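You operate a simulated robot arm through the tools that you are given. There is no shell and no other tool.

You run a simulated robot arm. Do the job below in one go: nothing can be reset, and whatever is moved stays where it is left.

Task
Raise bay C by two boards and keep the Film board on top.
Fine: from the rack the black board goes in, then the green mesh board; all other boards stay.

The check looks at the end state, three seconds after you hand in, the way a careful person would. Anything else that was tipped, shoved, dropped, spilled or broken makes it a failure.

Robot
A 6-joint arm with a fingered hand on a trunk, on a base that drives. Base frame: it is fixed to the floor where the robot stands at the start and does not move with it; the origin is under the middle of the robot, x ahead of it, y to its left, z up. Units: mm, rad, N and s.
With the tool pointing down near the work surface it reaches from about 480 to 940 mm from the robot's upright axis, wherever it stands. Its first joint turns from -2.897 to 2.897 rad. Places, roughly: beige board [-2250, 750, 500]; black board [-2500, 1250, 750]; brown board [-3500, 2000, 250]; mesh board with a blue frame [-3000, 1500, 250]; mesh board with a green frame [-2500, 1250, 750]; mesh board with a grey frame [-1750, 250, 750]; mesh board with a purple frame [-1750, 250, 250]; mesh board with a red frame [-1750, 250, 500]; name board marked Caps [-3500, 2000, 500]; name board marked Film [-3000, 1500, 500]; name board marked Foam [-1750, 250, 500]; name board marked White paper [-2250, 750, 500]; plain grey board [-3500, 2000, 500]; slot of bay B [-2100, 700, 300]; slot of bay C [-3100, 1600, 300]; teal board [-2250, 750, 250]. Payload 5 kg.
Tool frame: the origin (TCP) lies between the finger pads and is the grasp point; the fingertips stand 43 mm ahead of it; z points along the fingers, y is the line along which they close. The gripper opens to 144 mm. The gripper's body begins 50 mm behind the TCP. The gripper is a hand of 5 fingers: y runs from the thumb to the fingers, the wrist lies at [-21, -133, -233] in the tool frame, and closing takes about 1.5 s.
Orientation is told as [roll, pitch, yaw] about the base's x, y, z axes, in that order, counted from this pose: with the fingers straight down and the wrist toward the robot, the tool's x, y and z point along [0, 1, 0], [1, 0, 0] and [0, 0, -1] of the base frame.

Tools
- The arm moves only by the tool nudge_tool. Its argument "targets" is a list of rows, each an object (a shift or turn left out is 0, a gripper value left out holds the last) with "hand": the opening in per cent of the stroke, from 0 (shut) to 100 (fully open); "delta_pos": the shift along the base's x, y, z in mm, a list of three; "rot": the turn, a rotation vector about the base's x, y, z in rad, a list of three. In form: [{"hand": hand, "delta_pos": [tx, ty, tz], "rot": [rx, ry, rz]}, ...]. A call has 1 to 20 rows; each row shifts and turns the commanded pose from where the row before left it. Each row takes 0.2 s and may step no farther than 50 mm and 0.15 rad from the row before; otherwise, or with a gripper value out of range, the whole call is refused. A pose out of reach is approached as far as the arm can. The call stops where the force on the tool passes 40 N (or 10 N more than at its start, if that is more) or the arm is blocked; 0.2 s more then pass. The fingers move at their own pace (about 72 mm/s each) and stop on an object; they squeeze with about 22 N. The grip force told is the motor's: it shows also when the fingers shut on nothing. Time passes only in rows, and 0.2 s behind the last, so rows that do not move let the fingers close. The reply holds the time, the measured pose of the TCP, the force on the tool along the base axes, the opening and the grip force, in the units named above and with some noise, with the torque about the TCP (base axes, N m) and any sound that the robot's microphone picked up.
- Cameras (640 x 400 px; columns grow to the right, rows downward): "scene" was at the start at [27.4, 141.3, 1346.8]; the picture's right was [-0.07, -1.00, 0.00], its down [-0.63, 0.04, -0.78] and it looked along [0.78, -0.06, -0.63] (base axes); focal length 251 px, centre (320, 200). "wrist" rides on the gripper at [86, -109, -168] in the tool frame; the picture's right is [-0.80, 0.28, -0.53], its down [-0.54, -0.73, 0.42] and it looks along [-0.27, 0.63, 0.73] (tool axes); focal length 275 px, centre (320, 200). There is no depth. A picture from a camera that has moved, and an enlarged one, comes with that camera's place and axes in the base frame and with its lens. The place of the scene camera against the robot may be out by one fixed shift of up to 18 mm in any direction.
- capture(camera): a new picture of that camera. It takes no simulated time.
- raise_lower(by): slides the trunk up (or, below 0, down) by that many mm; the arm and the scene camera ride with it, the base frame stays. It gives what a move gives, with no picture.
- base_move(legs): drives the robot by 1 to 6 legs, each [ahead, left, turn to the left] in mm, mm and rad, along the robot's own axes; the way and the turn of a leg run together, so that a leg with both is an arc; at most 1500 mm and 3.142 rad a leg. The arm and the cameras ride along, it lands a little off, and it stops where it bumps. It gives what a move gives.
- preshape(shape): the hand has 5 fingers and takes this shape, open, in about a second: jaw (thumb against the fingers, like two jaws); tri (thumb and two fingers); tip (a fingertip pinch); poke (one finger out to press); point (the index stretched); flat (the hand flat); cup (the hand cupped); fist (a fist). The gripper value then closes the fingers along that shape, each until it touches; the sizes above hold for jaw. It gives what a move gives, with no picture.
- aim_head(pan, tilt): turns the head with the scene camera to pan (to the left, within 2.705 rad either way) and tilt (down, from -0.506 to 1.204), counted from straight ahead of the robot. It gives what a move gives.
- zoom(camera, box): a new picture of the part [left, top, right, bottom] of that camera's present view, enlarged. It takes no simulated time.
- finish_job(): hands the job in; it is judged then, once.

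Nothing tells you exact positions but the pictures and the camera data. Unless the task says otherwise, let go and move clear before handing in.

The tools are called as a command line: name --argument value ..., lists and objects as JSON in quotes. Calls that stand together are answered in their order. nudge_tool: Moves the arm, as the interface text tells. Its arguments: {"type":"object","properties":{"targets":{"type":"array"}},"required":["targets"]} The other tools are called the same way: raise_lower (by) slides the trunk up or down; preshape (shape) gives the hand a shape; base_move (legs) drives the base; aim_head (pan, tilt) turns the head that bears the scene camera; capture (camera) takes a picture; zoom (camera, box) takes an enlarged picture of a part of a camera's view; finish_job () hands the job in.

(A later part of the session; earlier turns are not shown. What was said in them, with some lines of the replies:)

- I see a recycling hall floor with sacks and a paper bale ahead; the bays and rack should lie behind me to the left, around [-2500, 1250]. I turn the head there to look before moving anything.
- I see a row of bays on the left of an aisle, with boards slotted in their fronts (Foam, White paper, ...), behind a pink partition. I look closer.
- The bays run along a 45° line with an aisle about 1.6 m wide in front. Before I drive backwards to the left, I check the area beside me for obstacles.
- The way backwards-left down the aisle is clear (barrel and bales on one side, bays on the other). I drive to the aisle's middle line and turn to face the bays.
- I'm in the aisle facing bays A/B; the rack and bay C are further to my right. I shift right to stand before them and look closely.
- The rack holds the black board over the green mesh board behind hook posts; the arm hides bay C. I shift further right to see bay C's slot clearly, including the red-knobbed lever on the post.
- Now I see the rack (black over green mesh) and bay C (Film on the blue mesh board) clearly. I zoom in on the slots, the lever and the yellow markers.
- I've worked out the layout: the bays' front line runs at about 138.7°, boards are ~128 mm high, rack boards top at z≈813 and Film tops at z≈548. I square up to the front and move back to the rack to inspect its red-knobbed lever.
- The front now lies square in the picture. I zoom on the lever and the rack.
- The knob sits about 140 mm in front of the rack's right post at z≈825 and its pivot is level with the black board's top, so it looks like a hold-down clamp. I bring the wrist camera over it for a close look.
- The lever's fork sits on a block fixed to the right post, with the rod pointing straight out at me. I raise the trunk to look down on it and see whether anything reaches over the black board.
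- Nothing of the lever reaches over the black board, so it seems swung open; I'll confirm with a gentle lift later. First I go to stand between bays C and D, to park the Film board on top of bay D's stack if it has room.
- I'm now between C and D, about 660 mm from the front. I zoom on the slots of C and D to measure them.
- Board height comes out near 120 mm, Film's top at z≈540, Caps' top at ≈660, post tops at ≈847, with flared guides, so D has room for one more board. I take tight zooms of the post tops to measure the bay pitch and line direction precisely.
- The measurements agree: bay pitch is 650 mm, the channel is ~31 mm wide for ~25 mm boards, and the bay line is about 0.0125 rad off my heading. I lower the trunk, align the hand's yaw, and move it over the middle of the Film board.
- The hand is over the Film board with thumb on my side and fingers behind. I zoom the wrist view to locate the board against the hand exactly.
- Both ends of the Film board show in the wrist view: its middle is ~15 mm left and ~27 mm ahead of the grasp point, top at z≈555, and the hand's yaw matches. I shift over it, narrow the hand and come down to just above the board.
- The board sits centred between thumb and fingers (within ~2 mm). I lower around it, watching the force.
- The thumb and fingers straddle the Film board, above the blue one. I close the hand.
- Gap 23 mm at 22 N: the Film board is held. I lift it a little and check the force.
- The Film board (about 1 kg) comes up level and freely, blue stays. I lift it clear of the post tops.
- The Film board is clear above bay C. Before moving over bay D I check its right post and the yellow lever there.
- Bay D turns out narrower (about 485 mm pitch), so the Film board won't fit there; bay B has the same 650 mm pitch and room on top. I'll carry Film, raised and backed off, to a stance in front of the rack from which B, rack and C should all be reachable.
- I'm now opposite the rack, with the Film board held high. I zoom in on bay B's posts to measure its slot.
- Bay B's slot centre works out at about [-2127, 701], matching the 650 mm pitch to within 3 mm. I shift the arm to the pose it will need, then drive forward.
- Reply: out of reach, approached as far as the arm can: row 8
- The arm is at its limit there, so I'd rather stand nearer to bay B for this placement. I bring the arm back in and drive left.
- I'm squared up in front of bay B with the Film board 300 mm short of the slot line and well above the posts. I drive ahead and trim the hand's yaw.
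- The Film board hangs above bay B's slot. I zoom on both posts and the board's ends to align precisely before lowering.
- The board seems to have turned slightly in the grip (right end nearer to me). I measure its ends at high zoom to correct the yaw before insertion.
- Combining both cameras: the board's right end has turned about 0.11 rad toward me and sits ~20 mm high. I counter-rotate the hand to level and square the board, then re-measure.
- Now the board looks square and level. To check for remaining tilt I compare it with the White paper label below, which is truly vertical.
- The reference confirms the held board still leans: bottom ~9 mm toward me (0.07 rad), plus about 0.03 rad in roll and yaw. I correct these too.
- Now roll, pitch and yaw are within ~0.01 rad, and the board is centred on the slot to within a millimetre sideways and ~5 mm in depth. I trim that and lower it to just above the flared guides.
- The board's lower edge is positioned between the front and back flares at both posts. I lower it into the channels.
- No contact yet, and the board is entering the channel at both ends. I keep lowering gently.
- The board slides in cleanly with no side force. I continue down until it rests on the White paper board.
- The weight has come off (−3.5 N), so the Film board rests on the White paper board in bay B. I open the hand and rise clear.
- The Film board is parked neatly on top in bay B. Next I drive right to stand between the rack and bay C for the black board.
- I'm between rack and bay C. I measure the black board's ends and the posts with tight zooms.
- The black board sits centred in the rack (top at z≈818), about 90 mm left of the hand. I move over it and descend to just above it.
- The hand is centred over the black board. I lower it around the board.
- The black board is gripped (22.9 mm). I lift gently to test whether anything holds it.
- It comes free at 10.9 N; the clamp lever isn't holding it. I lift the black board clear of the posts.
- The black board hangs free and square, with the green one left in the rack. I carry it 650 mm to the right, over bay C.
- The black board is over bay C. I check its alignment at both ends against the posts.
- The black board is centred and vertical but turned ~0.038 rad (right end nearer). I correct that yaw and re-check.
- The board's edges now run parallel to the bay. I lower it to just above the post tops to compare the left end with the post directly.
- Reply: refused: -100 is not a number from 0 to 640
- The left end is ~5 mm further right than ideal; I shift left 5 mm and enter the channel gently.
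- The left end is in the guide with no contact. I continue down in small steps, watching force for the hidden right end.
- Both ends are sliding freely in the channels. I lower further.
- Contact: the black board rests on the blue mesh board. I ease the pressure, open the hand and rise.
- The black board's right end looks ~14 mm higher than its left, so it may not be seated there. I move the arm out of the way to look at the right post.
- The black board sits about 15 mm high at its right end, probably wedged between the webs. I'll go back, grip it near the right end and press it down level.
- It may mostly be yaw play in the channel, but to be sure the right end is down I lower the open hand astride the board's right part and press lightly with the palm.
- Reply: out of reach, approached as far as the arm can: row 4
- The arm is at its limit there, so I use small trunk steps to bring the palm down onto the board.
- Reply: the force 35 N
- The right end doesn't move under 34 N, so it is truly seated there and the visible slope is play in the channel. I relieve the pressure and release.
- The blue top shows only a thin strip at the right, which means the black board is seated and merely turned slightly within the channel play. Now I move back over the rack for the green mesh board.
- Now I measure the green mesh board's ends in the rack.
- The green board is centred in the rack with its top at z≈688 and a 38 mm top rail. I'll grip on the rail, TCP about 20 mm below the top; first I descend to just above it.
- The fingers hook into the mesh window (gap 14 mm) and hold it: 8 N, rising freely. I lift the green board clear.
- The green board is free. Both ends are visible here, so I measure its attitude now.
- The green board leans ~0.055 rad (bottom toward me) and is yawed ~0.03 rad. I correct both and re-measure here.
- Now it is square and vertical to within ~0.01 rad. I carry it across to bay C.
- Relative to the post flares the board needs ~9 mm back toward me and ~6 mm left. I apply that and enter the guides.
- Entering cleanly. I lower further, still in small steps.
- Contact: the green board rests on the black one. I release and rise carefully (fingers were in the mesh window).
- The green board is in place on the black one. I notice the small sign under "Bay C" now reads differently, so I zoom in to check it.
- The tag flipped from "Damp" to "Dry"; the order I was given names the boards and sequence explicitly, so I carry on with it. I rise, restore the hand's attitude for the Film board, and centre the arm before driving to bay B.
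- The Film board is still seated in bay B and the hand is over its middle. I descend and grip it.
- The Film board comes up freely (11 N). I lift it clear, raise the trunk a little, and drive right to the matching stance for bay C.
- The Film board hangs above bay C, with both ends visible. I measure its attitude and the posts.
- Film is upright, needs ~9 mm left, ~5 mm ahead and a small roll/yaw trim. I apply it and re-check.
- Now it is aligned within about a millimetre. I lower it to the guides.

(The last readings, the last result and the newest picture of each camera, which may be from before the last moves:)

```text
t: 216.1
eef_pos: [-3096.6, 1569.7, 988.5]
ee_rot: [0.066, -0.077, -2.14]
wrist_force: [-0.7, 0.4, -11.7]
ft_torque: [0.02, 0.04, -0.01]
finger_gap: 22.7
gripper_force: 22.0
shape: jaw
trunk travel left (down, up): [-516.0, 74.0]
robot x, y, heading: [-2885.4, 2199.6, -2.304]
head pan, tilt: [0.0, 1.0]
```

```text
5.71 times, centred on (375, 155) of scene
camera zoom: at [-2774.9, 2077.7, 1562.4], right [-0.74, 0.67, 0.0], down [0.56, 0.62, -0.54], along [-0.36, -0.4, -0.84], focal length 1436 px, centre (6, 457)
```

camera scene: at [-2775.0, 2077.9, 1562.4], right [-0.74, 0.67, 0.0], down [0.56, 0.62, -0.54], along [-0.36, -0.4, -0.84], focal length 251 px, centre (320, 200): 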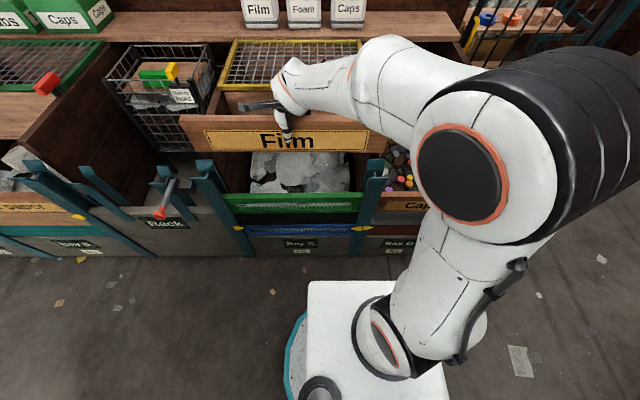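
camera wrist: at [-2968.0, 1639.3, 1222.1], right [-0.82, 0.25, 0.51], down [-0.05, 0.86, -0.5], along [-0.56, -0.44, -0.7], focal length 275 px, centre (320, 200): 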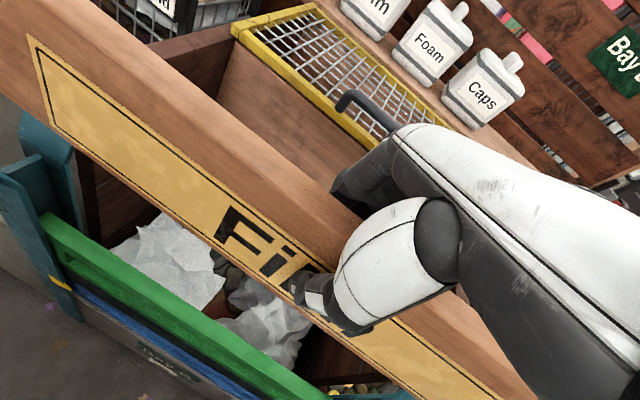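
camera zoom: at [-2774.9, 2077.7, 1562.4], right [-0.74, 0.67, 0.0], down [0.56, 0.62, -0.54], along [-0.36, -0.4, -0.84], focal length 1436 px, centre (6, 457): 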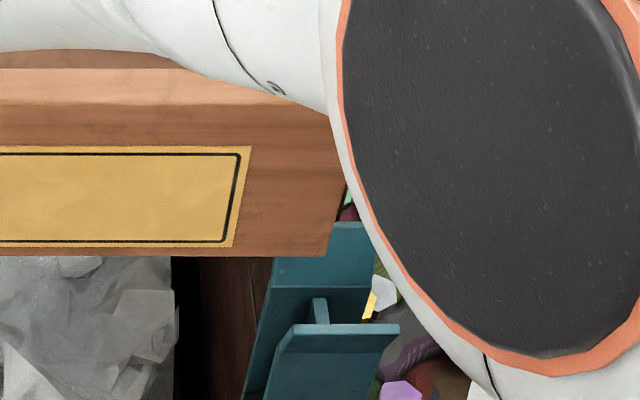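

nudge_tool --targets '[{"delta_pos": [1, 1, -12]}, {"delta_pos": [0, 0, -12]}, {"delta_pos": [0, 0, -12]}, {"delta_pos": [0, 0, -12]}, {"delta_pos": [0, 0, -10]}, {"delta_pos": [0, 0, -10]}, {"delta_pos": [0, 0, -10]}, {"delta_pos": [0, 0, 0]}]'

zoom --camera "scene" --box '[180, 130, 250, 200]'

zoom --camera "scene" --box '[335, 130, 405, 200]'

```text
t: 217.9
eef_pos: [-3095.0, 1570.4, 911.4]
ee_rot: [0.066, -0.076, -2.138]
wrist_force: [-0.3, 0.2, -11.9]
ft_torque: [0.05, 0.01, -0.01]
finger_gap: 22.7
gripper_force: 22.3
shape: jaw
trunk travel left (down, up): [-516.0, 74.0]
robot x, y, heading: [-2885.7, 2200.2, -2.309]
head pan, tilt: [0.0, 1.0]
```

```text
5.71 times, centred on (215, 165) of scene
camera zoom: at [-2774.9, 2077.6, 1562.4], right [-0.74, 0.67, 0.0], down [0.56, 0.62, -0.54], along [-0.36, -0.4, -0.84], focal length 1436 px, centre (920, 400)
```

zoom: 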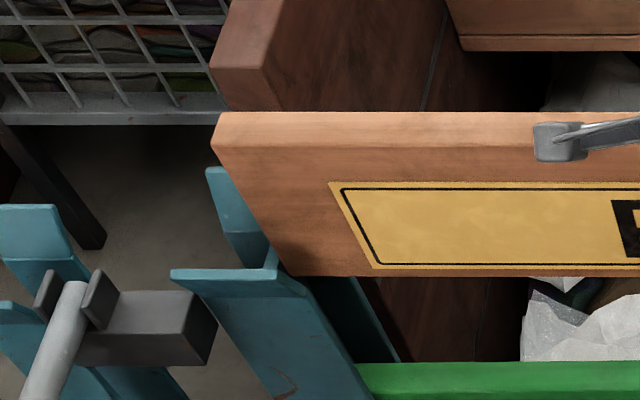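

```text
5.71 times, centred on (370, 165) of scene
camera zoom: at [-2774.9, 2077.6, 1562.4], right [-0.74, 0.67, 0.0], down [0.56, 0.62, -0.54], along [-0.36, -0.4, -0.84], focal length 1436 px, centre (34, 400)
```

zoom: 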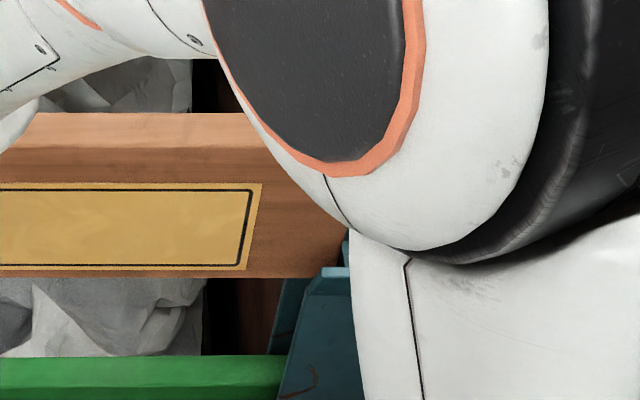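

Both ends are entering the channels cleanly. I keep lowering.

nudge_tool --targets '[{"delta_pos": [0, 0, -8]}, {"delta_pos": [0, 0, -8]}, {"delta_pos": [0, 0, -8]}, {"delta_pos": [0, 0, -8]}, {"delta_pos": [0, 0, -10]}, {"delta_pos": [0, 0, -10]}, {"delta_pos": [0, 0, -10]}, {"delta_pos": [0, 0, -10]}, {"delta_pos": [0, 0, -10]}, {"delta_pos": [0, 0, -8]}, {"delta_pos": [0, 0, 0]}]'

zoom --camera "scene" --box '[190, 140, 310, 220]'

zoom --camera "scene" --box '[280, 140, 400, 220]'

```text
t: 220.3
eef_pos: [-3095.2, 1572.8, 821.5]
ee_rot: [0.068, -0.076, -2.141]
wrist_force: [0.4, -0.4, -11.8]
ft_torque: [0.05, -0.01, 0.0]
finger_gap: 22.8
gripper_force: 22.1
shape: jaw
trunk travel left (down, up): [-516.0, 74.0]
robot x, y, heading: [-2889.0, 2194.6, -2.31]
head pan, tilt: [0.0, 1.0]
```

```text
5.00 times, centred on (250, 180) of scene
camera zoom: at [-2774.9, 2077.7, 1562.4], right [-0.74, 0.67, 0.0], down [0.56, 0.62, -0.54], along [-0.36, -0.4, -0.84], focal length 1256 px, centre (670, 300)
```

zoom: 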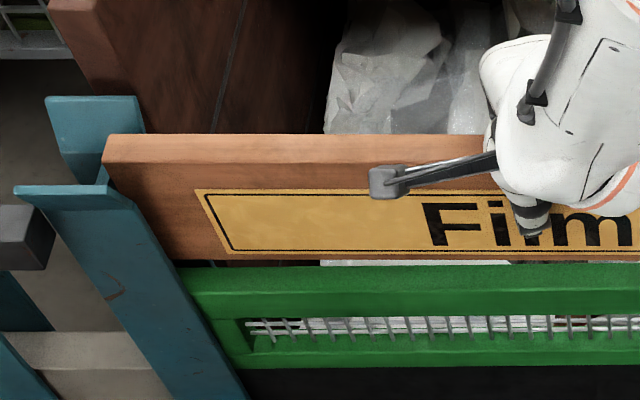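

```text
5.00 times, centred on (340, 180) of scene
camera zoom: at [-2774.9, 2077.7, 1562.4], right [-0.74, 0.67, 0.0], down [0.56, 0.62, -0.54], along [-0.36, -0.4, -0.84], focal length 1256 px, centre (220, 300)
```

zoom: 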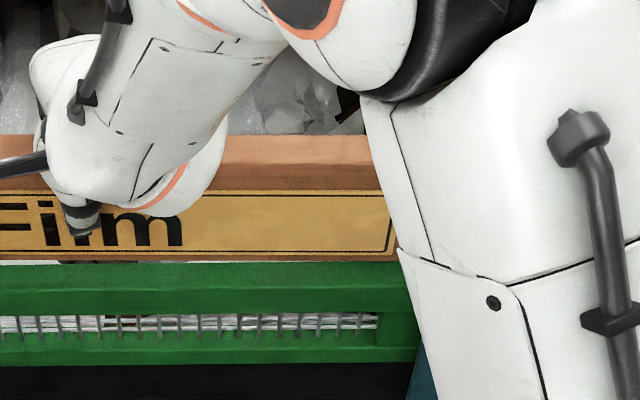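

nudge_tool --targets '[{"delta_pos": [0, 0, -6]}, {"delta_pos": [0, 0, -6]}, {"delta_pos": [0, 0, -5]}, {"delta_pos": [0, 0, -4]}, {"delta_pos": [0, 0, -3]}, {"delta_pos": [0, 0, 0]}]'

zoom --camera "scene" --box '[205, 165, 275, 215]'

zoom --camera "scene" --box '[300, 165, 370, 215]'

```text
t: 221.7
eef_pos: [-3095.0, 1571.7, 796.2]
ee_rot: [0.067, -0.075, -2.14]
wrist_force: [-0.1, 0.5, -10.3]
ft_torque: [0.05, 0.02, -0.01]
finger_gap: 22.6
gripper_force: 22.1
shape: jaw
trunk travel left (down, up): [-516.0, 74.0]
robot x, y, heading: [-2886.4, 2198.7, -2.308]
head pan, tilt: [0.0, 1.0]
```

```text
8.00 times, centred on (240, 190) of scene
camera zoom: at [-2774.9, 2077.7, 1562.4], right [-0.74, 0.67, 0.0], down [0.56, 0.62, -0.54], along [-0.36, -0.4, -0.84], focal length 2010 px, centre (960, 280)
```

zoom: 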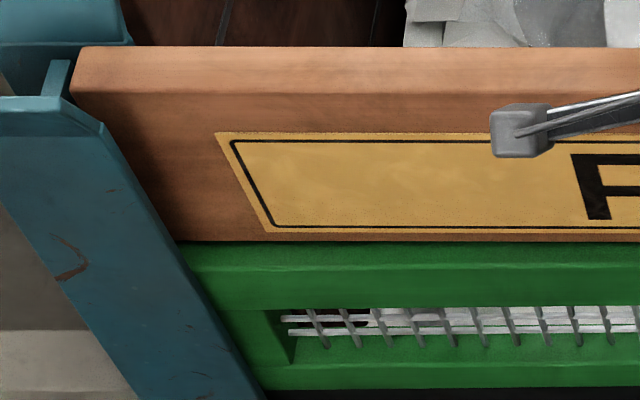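

```text
8.00 times, centred on (335, 190) of scene
camera zoom: at [-2774.9, 2077.7, 1562.4], right [-0.74, 0.67, 0.0], down [0.56, 0.62, -0.54], along [-0.36, -0.4, -0.84], focal length 2010 px, centre (200, 280)
```

zoom: 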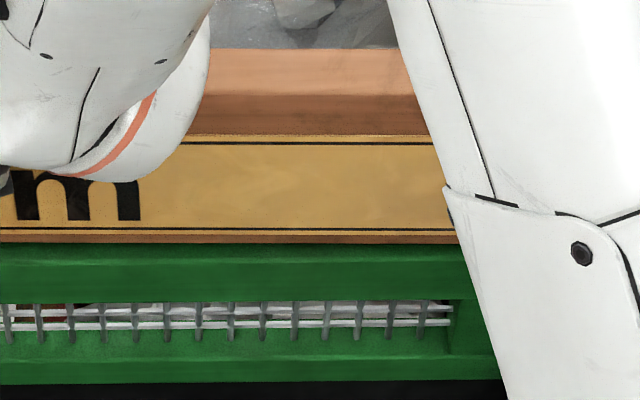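

nudge_tool --targets '[{"delta_pos": [0, 0, -2]}, {"delta_pos": [0, 0, -2]}, {"delta_pos": [0, 0, 0]}]'

nudge_tool --targets '[{"delta_pos": [0, 0, -2]}, {"delta_pos": [0, 0, 0]}]'

zoom --camera "scene" --box '[205, 165, 275, 215]'

zoom --camera "scene" --box '[300, 165, 370, 215]'

```text
t: 222.5
eef_pos: [-3096.4, 1571.2, 792.9]
ee_rot: [0.065, -0.077, -2.14]
wrist_force: [-0.4, -0.2, -10.2]
ft_torque: [0.02, 0.01, 0.01]
finger_gap: 23.1
gripper_force: 22.2
shape: jaw
trunk travel left (down, up): [-516.0, 74.0]
robot x, y, heading: [-2884.5, 2196.5, -2.307]
head pan, tilt: [0.0, 1.0]
```

```text
t: 223.1
eef_pos: [-3096.7, 1572.3, 790.6]
ee_rot: [0.066, -0.076, -2.138]
wrist_force: [-0.3, -0.7, -10.4]
ft_torque: [0.02, -0.04, -0.02]
finger_gap: 22.9
gripper_force: 21.9
shape: jaw
trunk travel left (down, up): [-516.0, 74.0]
robot x, y, heading: [-2887.0, 2201.0, -2.308]
head pan, tilt: [0.0, 1.0]
```

```text
8.00 times, centred on (240, 190) of scene
camera zoom: at [-2774.9, 2077.7, 1562.4], right [-0.74, 0.67, 0.0], down [0.56, 0.62, -0.54], along [-0.36, -0.4, -0.84], focal length 2010 px, centre (960, 280)
```

zoom: 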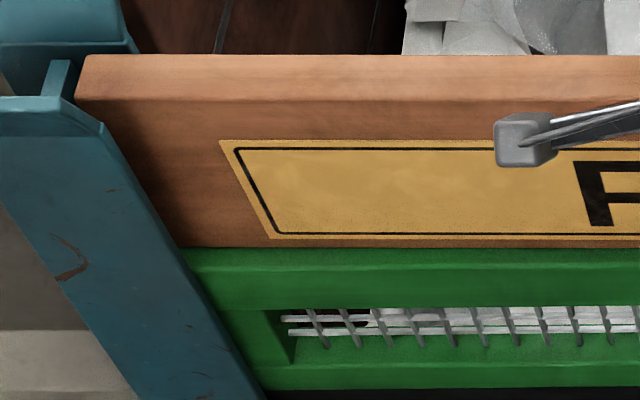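

```text
8.00 times, centred on (335, 190) of scene
camera zoom: at [-2774.9, 2077.7, 1562.4], right [-0.74, 0.67, 0.0], down [0.56, 0.62, -0.54], along [-0.36, -0.4, -0.84], focal length 2010 px, centre (200, 280)
```

zoom: 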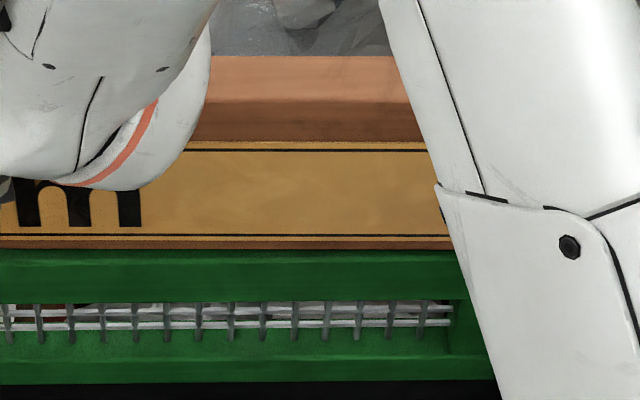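

nudge_tool --targets '[{"delta_pos": [0, 0, -1.5]}, {"delta_pos": [0, 0, -1.5]}, {"delta_pos": [0, 0, 0]}]'

nudge_tool --targets '[{"delta_pos": [0, 0, -1.5]}, {"delta_pos": [0, 0, 0]}]'

```text
t: 223.9
eef_pos: [-3096.5, 1571.6, 788.6]
ee_rot: [0.067, -0.079, -2.14]
wrist_force: [-1.6, 1.6, -1.5]
ft_torque: [0.05, 0.04, -0.01]
finger_gap: 22.9
gripper_force: 22.2
shape: jaw
trunk travel left (down, up): [-516.0, 74.0]
robot x, y, heading: [-2888.9, 2202.0, -2.301]
head pan, tilt: [0.0, 1.0]
```

```text
t: 224.5
eef_pos: [-3097.2, 1571.8, 788.5]
ee_rot: [0.068, -0.078, -2.141]
wrist_force: [0.0, 0.1, 9.2]
ft_torque: [0.03, 0.02, 0.03]
finger_gap: 23.2
gripper_force: 21.4
shape: jaw
trunk travel left (down, up): [-516.0, 74.0]
robot x, y, heading: [-2881.8, 2197.3, -2.304]
head pan, tilt: [0.0, 1.0]
```

Contact with almost no torque, and at the same height as a properly seated fourth board (within 1 mm) – so the whole stack is seated and level. I release the Film board and rise.

nudge_tool --targets '[{"delta_pos": [0, 0, 1]}, {"hand": 42}, {"hand": 42}, {"hand": 42}, {"hand": 42}, {"hand": 42}]'

nudge_tool --targets '[{"delta_pos": [0, 0, 8]}, {"delta_pos": [0, 0, 15]}, {"delta_pos": [0, 0, 25]}, {"delta_pos": [0, 0, 35]}, {"delta_pos": [0, 0, 40]}, {"delta_pos": [0, 0, 40]}, {"delta_pos": [0, 0, 40]}, {"delta_pos": [0, 0, 20]}]'

capture --camera "scene"

capture --camera "wrist"

zoom --camera "scene" --box '[195, 140, 395, 260]'

```text
t: 225.9
eef_pos: [-3096.0, 1572.6, 787.3]
ee_rot: [0.066, -0.076, -2.141]
wrist_force: [0.4, 0.1, -0.2]
ft_torque: [-0.01, 0.0, -0.02]
finger_gap: 60.4
gripper_force: 0.0
shape: jaw
trunk travel left (down, up): [-516.0, 74.0]
robot x, y, heading: [-2886.1, 2199.7, -2.305]
head pan, tilt: [0.0, 1.0]
```

```text
t: 227.7
eef_pos: [-3095.8, 1572.8, 1010.1]
ee_rot: [0.064, -0.076, -2.14]
wrist_force: [0.6, 0.2, -0.2]
ft_torque: [-0.02, 0.02, 0.01]
finger_gap: 60.2
gripper_force: 0.1
shape: jaw
trunk travel left (down, up): [-516.0, 74.0]
robot x, y, heading: [-2885.3, 2199.4, -2.304]
head pan, tilt: [0.0, 1.0]
```

```text
taken
camera scene: at [-2774.6, 2078.9, 1562.5], right [-0.74, 0.67, 0.0], down [0.56, 0.62, -0.54], along [-0.36, -0.4, -0.84], focal length 251 px, centre (320, 200)
```

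scene: 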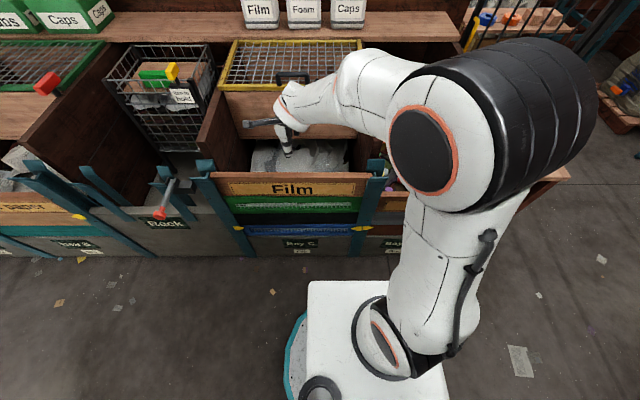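

```text
taken
camera wrist: at [-2967.1, 1634.0, 1174.6], right [-0.83, 0.24, 0.5], down [-0.06, 0.86, -0.51], along [-0.55, -0.46, -0.7], focal length 275 px, centre (320, 200)
```

wrist: 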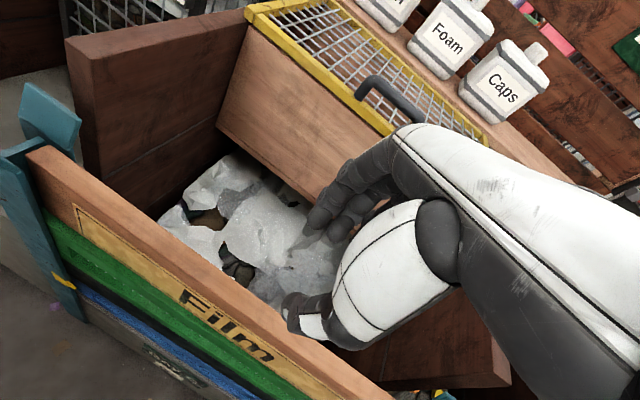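

```text
3.20 times, centred on (295, 200) of scene
camera zoom: at [-2774.6, 2078.9, 1562.5], right [-0.74, 0.67, 0.0], down [0.56, 0.62, -0.54], along [-0.36, -0.4, -0.84], focal length 804 px, centre (400, 200)
```

zoom: 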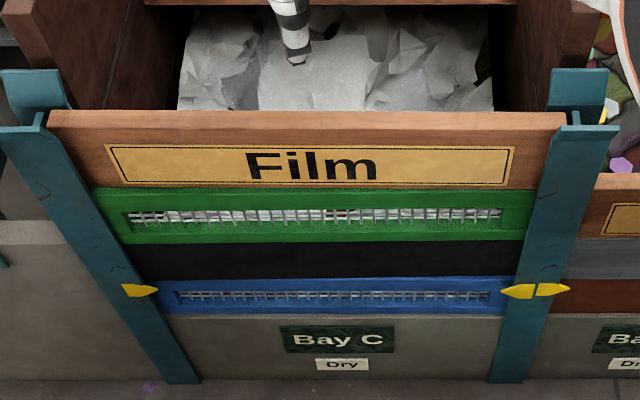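

The stack reads Film, green mesh, black, blue from top to bottom. I zoom in to verify the seams at both ends.

zoom --camera "scene" --box '[215, 185, 285, 245]'

zoom --camera "scene" --box '[310, 185, 380, 245]'

zoom --camera "scene" --box '[350, 140, 400, 200]'

zoom --camera "scene" --box '[190, 140, 240, 200]'

```text
6.67 times, centred on (250, 215) of scene
camera zoom: at [-2774.6, 2078.9, 1562.5], right [-0.74, 0.67, 0.0], down [0.56, 0.62, -0.54], along [-0.36, -0.4, -0.84], focal length 1675 px, centre (787, 100)
```

zoom: 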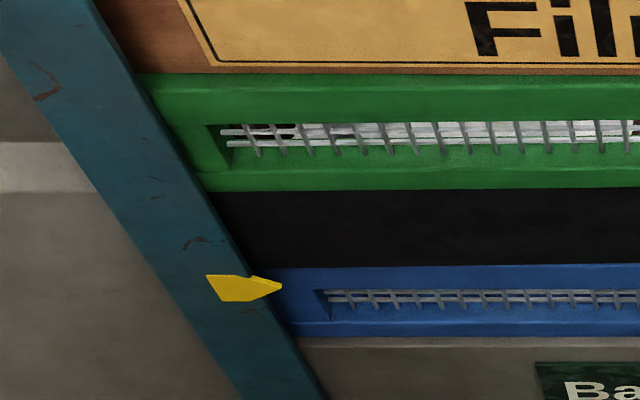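

```text
6.67 times, centred on (345, 215) of scene
camera zoom: at [-2774.6, 2078.9, 1562.5], right [-0.74, 0.67, 0.0], down [0.56, 0.62, -0.54], along [-0.36, -0.4, -0.84], focal length 1675 px, centre (153, 100)
```

zoom: 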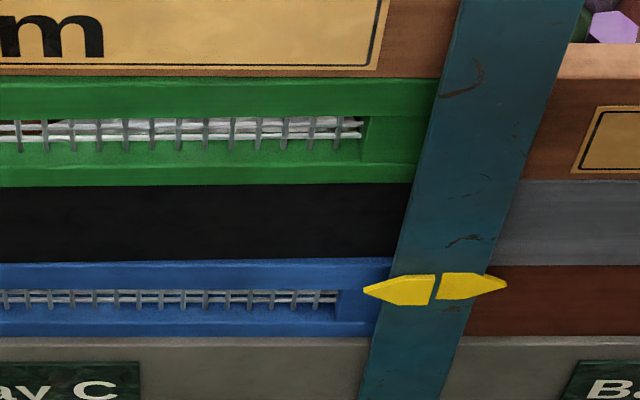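

```text
6.67 times, centred on (375, 170) of scene
camera zoom: at [-2774.6, 2078.9, 1562.5], right [-0.74, 0.67, 0.0], down [0.56, 0.62, -0.54], along [-0.36, -0.4, -0.84], focal length 1675 px, centre (-47, 400)
```

zoom: 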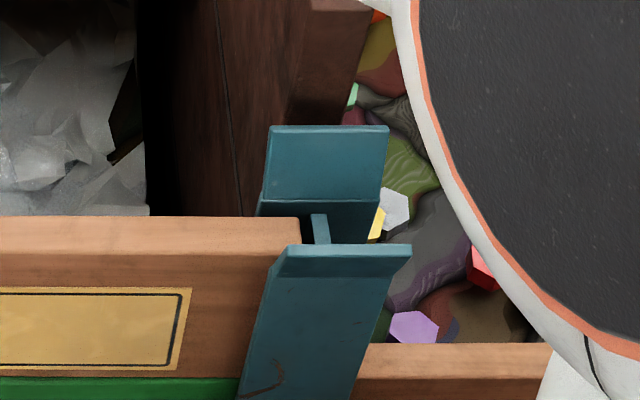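

```text
6.67 times, centred on (215, 170) of scene
camera zoom: at [-2774.6, 2078.9, 1562.5], right [-0.74, 0.67, 0.0], down [0.56, 0.62, -0.54], along [-0.36, -0.4, -0.84], focal length 1675 px, centre (1020, 400)
```

zoom: 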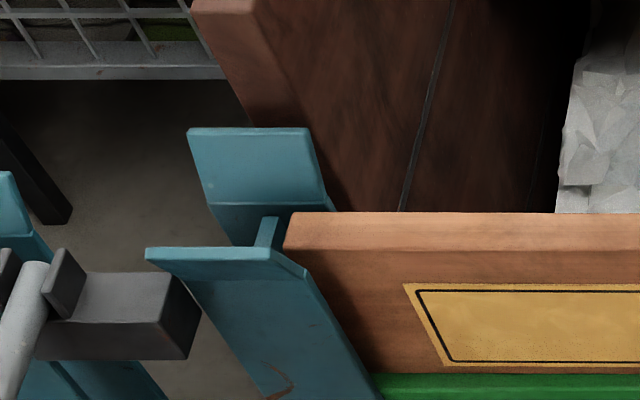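

Blue's mesh is level, and the small slopes of black and green are just turn within the channel clearance; heights match a fully seated stack. I back off clear of the bays and take a final look.

base_move --legs '[[-350, 0, 0]]'

aim_head --pan 0.35 --tilt 0.75

capture --camera "scene"

zoom --camera "scene" --box '[120, 120, 360, 290]'

zoom --camera "scene" --box '[270, 120, 430, 290]'

```text
t: 229.9
eef_pos: [-2862.3, 1832.2, 1010.4]
ee_rot: [0.066, -0.076, -2.144]
wrist_force: [-0.2, 0.4, 1.2]
ft_torque: [0.02, -0.03, -0.04]
finger_gap: 60.3
gripper_force: 0.1
shape: jaw
trunk travel left (down, up): [-516.0, 74.0]
robot x, y, heading: [-2649.7, 2458.4, -2.306]
head pan, tilt: [0.0, 1.0]
```

```text
t: 230.8
eef_pos: [-2863.6, 1833.3, 1009.6]
ee_rot: [0.066, -0.078, -2.144]
wrist_force: [1.2, 0.8, -0.1]
ft_torque: [0.02, 0.02, -0.03]
finger_gap: 60.6
gripper_force: 0.0
shape: jaw
trunk travel left (down, up): [-516.0, 74.0]
robot x, y, heading: [-2648.1, 2455.0, -2.311]
head pan, tilt: [0.351, 0.75]
```

```text
taken
camera scene: at [-2523.8, 2313.0, 1581.6], right [-0.93, 0.38, 0.0], down [0.26, 0.63, -0.73], along [-0.28, -0.68, -0.68], focal length 251 px, centre (320, 200)
```

scene: 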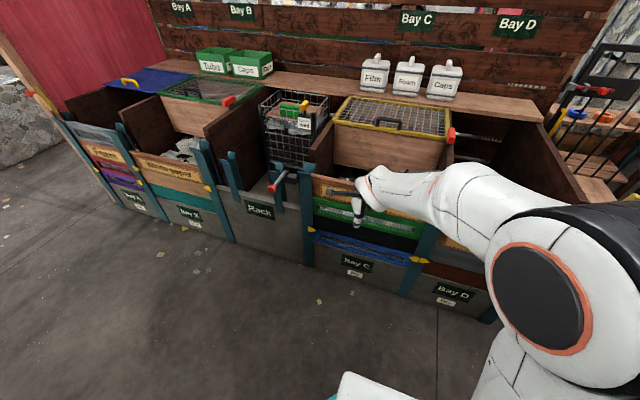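

```text
2.35 times, centred on (240, 205) of scene
camera zoom: at [-2523.8, 2313.0, 1581.6], right [-0.93, 0.38, 0.0], down [0.26, 0.63, -0.73], along [-0.28, -0.68, -0.68], focal length 591 px, centre (508, 188)
```

zoom: 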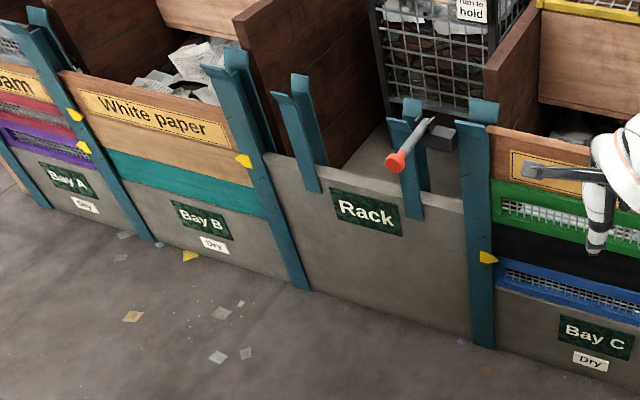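

```text
2.35 times, centred on (350, 205) of scene
camera zoom: at [-2523.8, 2313.0, 1581.6], right [-0.93, 0.38, 0.0], down [0.26, 0.63, -0.73], along [-0.28, -0.68, -0.68], focal length 591 px, centre (249, 188)
```

zoom: 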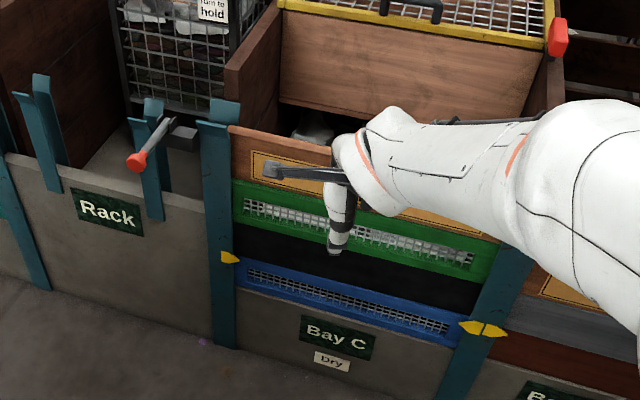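

zoom --camera "scene" --box '[370, 200, 430, 280]'

zoom --camera "scene" --box '[300, 170, 360, 250]'

```text
5.00 times, centred on (400, 240) of scene
camera zoom: at [-2523.8, 2313.0, 1581.6], right [-0.93, 0.38, 0.0], down [0.26, 0.63, -0.73], along [-0.28, -0.68, -0.68], focal length 1256 px, centre (-80, 0)
```

zoom: 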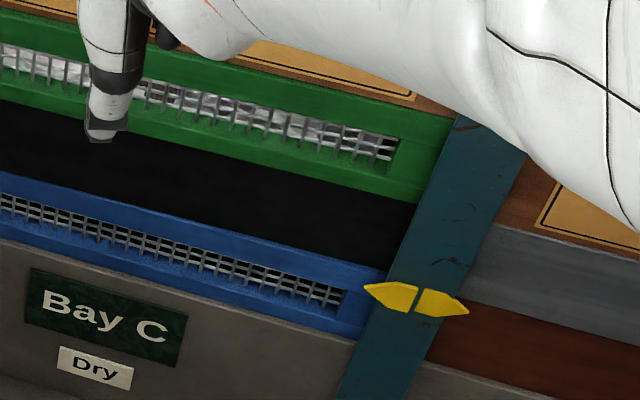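

```text
5.00 times, centred on (330, 210) of scene
camera zoom: at [-2523.8, 2313.0, 1581.6], right [-0.93, 0.38, 0.0], down [0.26, 0.63, -0.73], along [-0.28, -0.68, -0.68], focal length 1256 px, centre (270, 150)
```

zoom: 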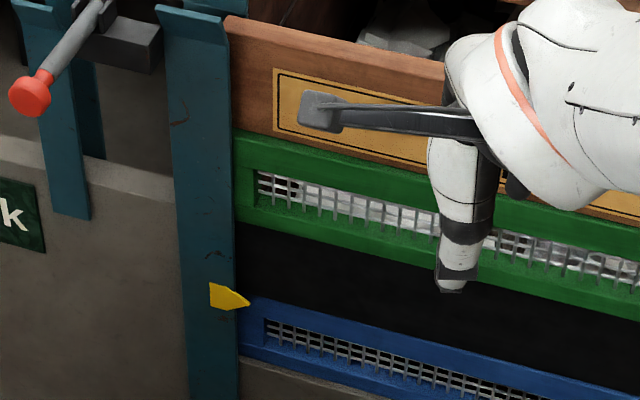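

Bay C now reads, from the bottom up, blue mesh, black, green mesh, Film. Its height matches four seated boards. The rack is empty, and bays A, B and D and the lever are as they were. The hand is open and well clear, so I hand the job in.

finish_job

```text
The job is handed in.
```

Bay C is raised by two boards with the Film board on top. From the bottom up it now holds blue mesh, black, green mesh and Film. The job is handed in; I don't have the result of the check.

- **How Film was moved:** I parked it on top of the White paper board in bay B while I put the black board and then the green one into bay C. Afterwards I put it back on top. Bay D was too narrow to hold it.
- **Black board:** its right end looked high at first, so I pressed down there with about 34 N. It did not move. Film later came down level and at the height of four seated boards, so I take the stack as seated. The black and green boards sit slightly turned within the play of the channels.
- **Everything else:** in the pictures, the other boards and the rack lever look as they were. The rack is now empty. The hand is open and the robot has backed off from the bays.
- **Sign on bay C:** the small tag under "Bay C" changed from "Damp" to "Dry" while I was working. I did not touch it, and I kept to the boards and order you named.
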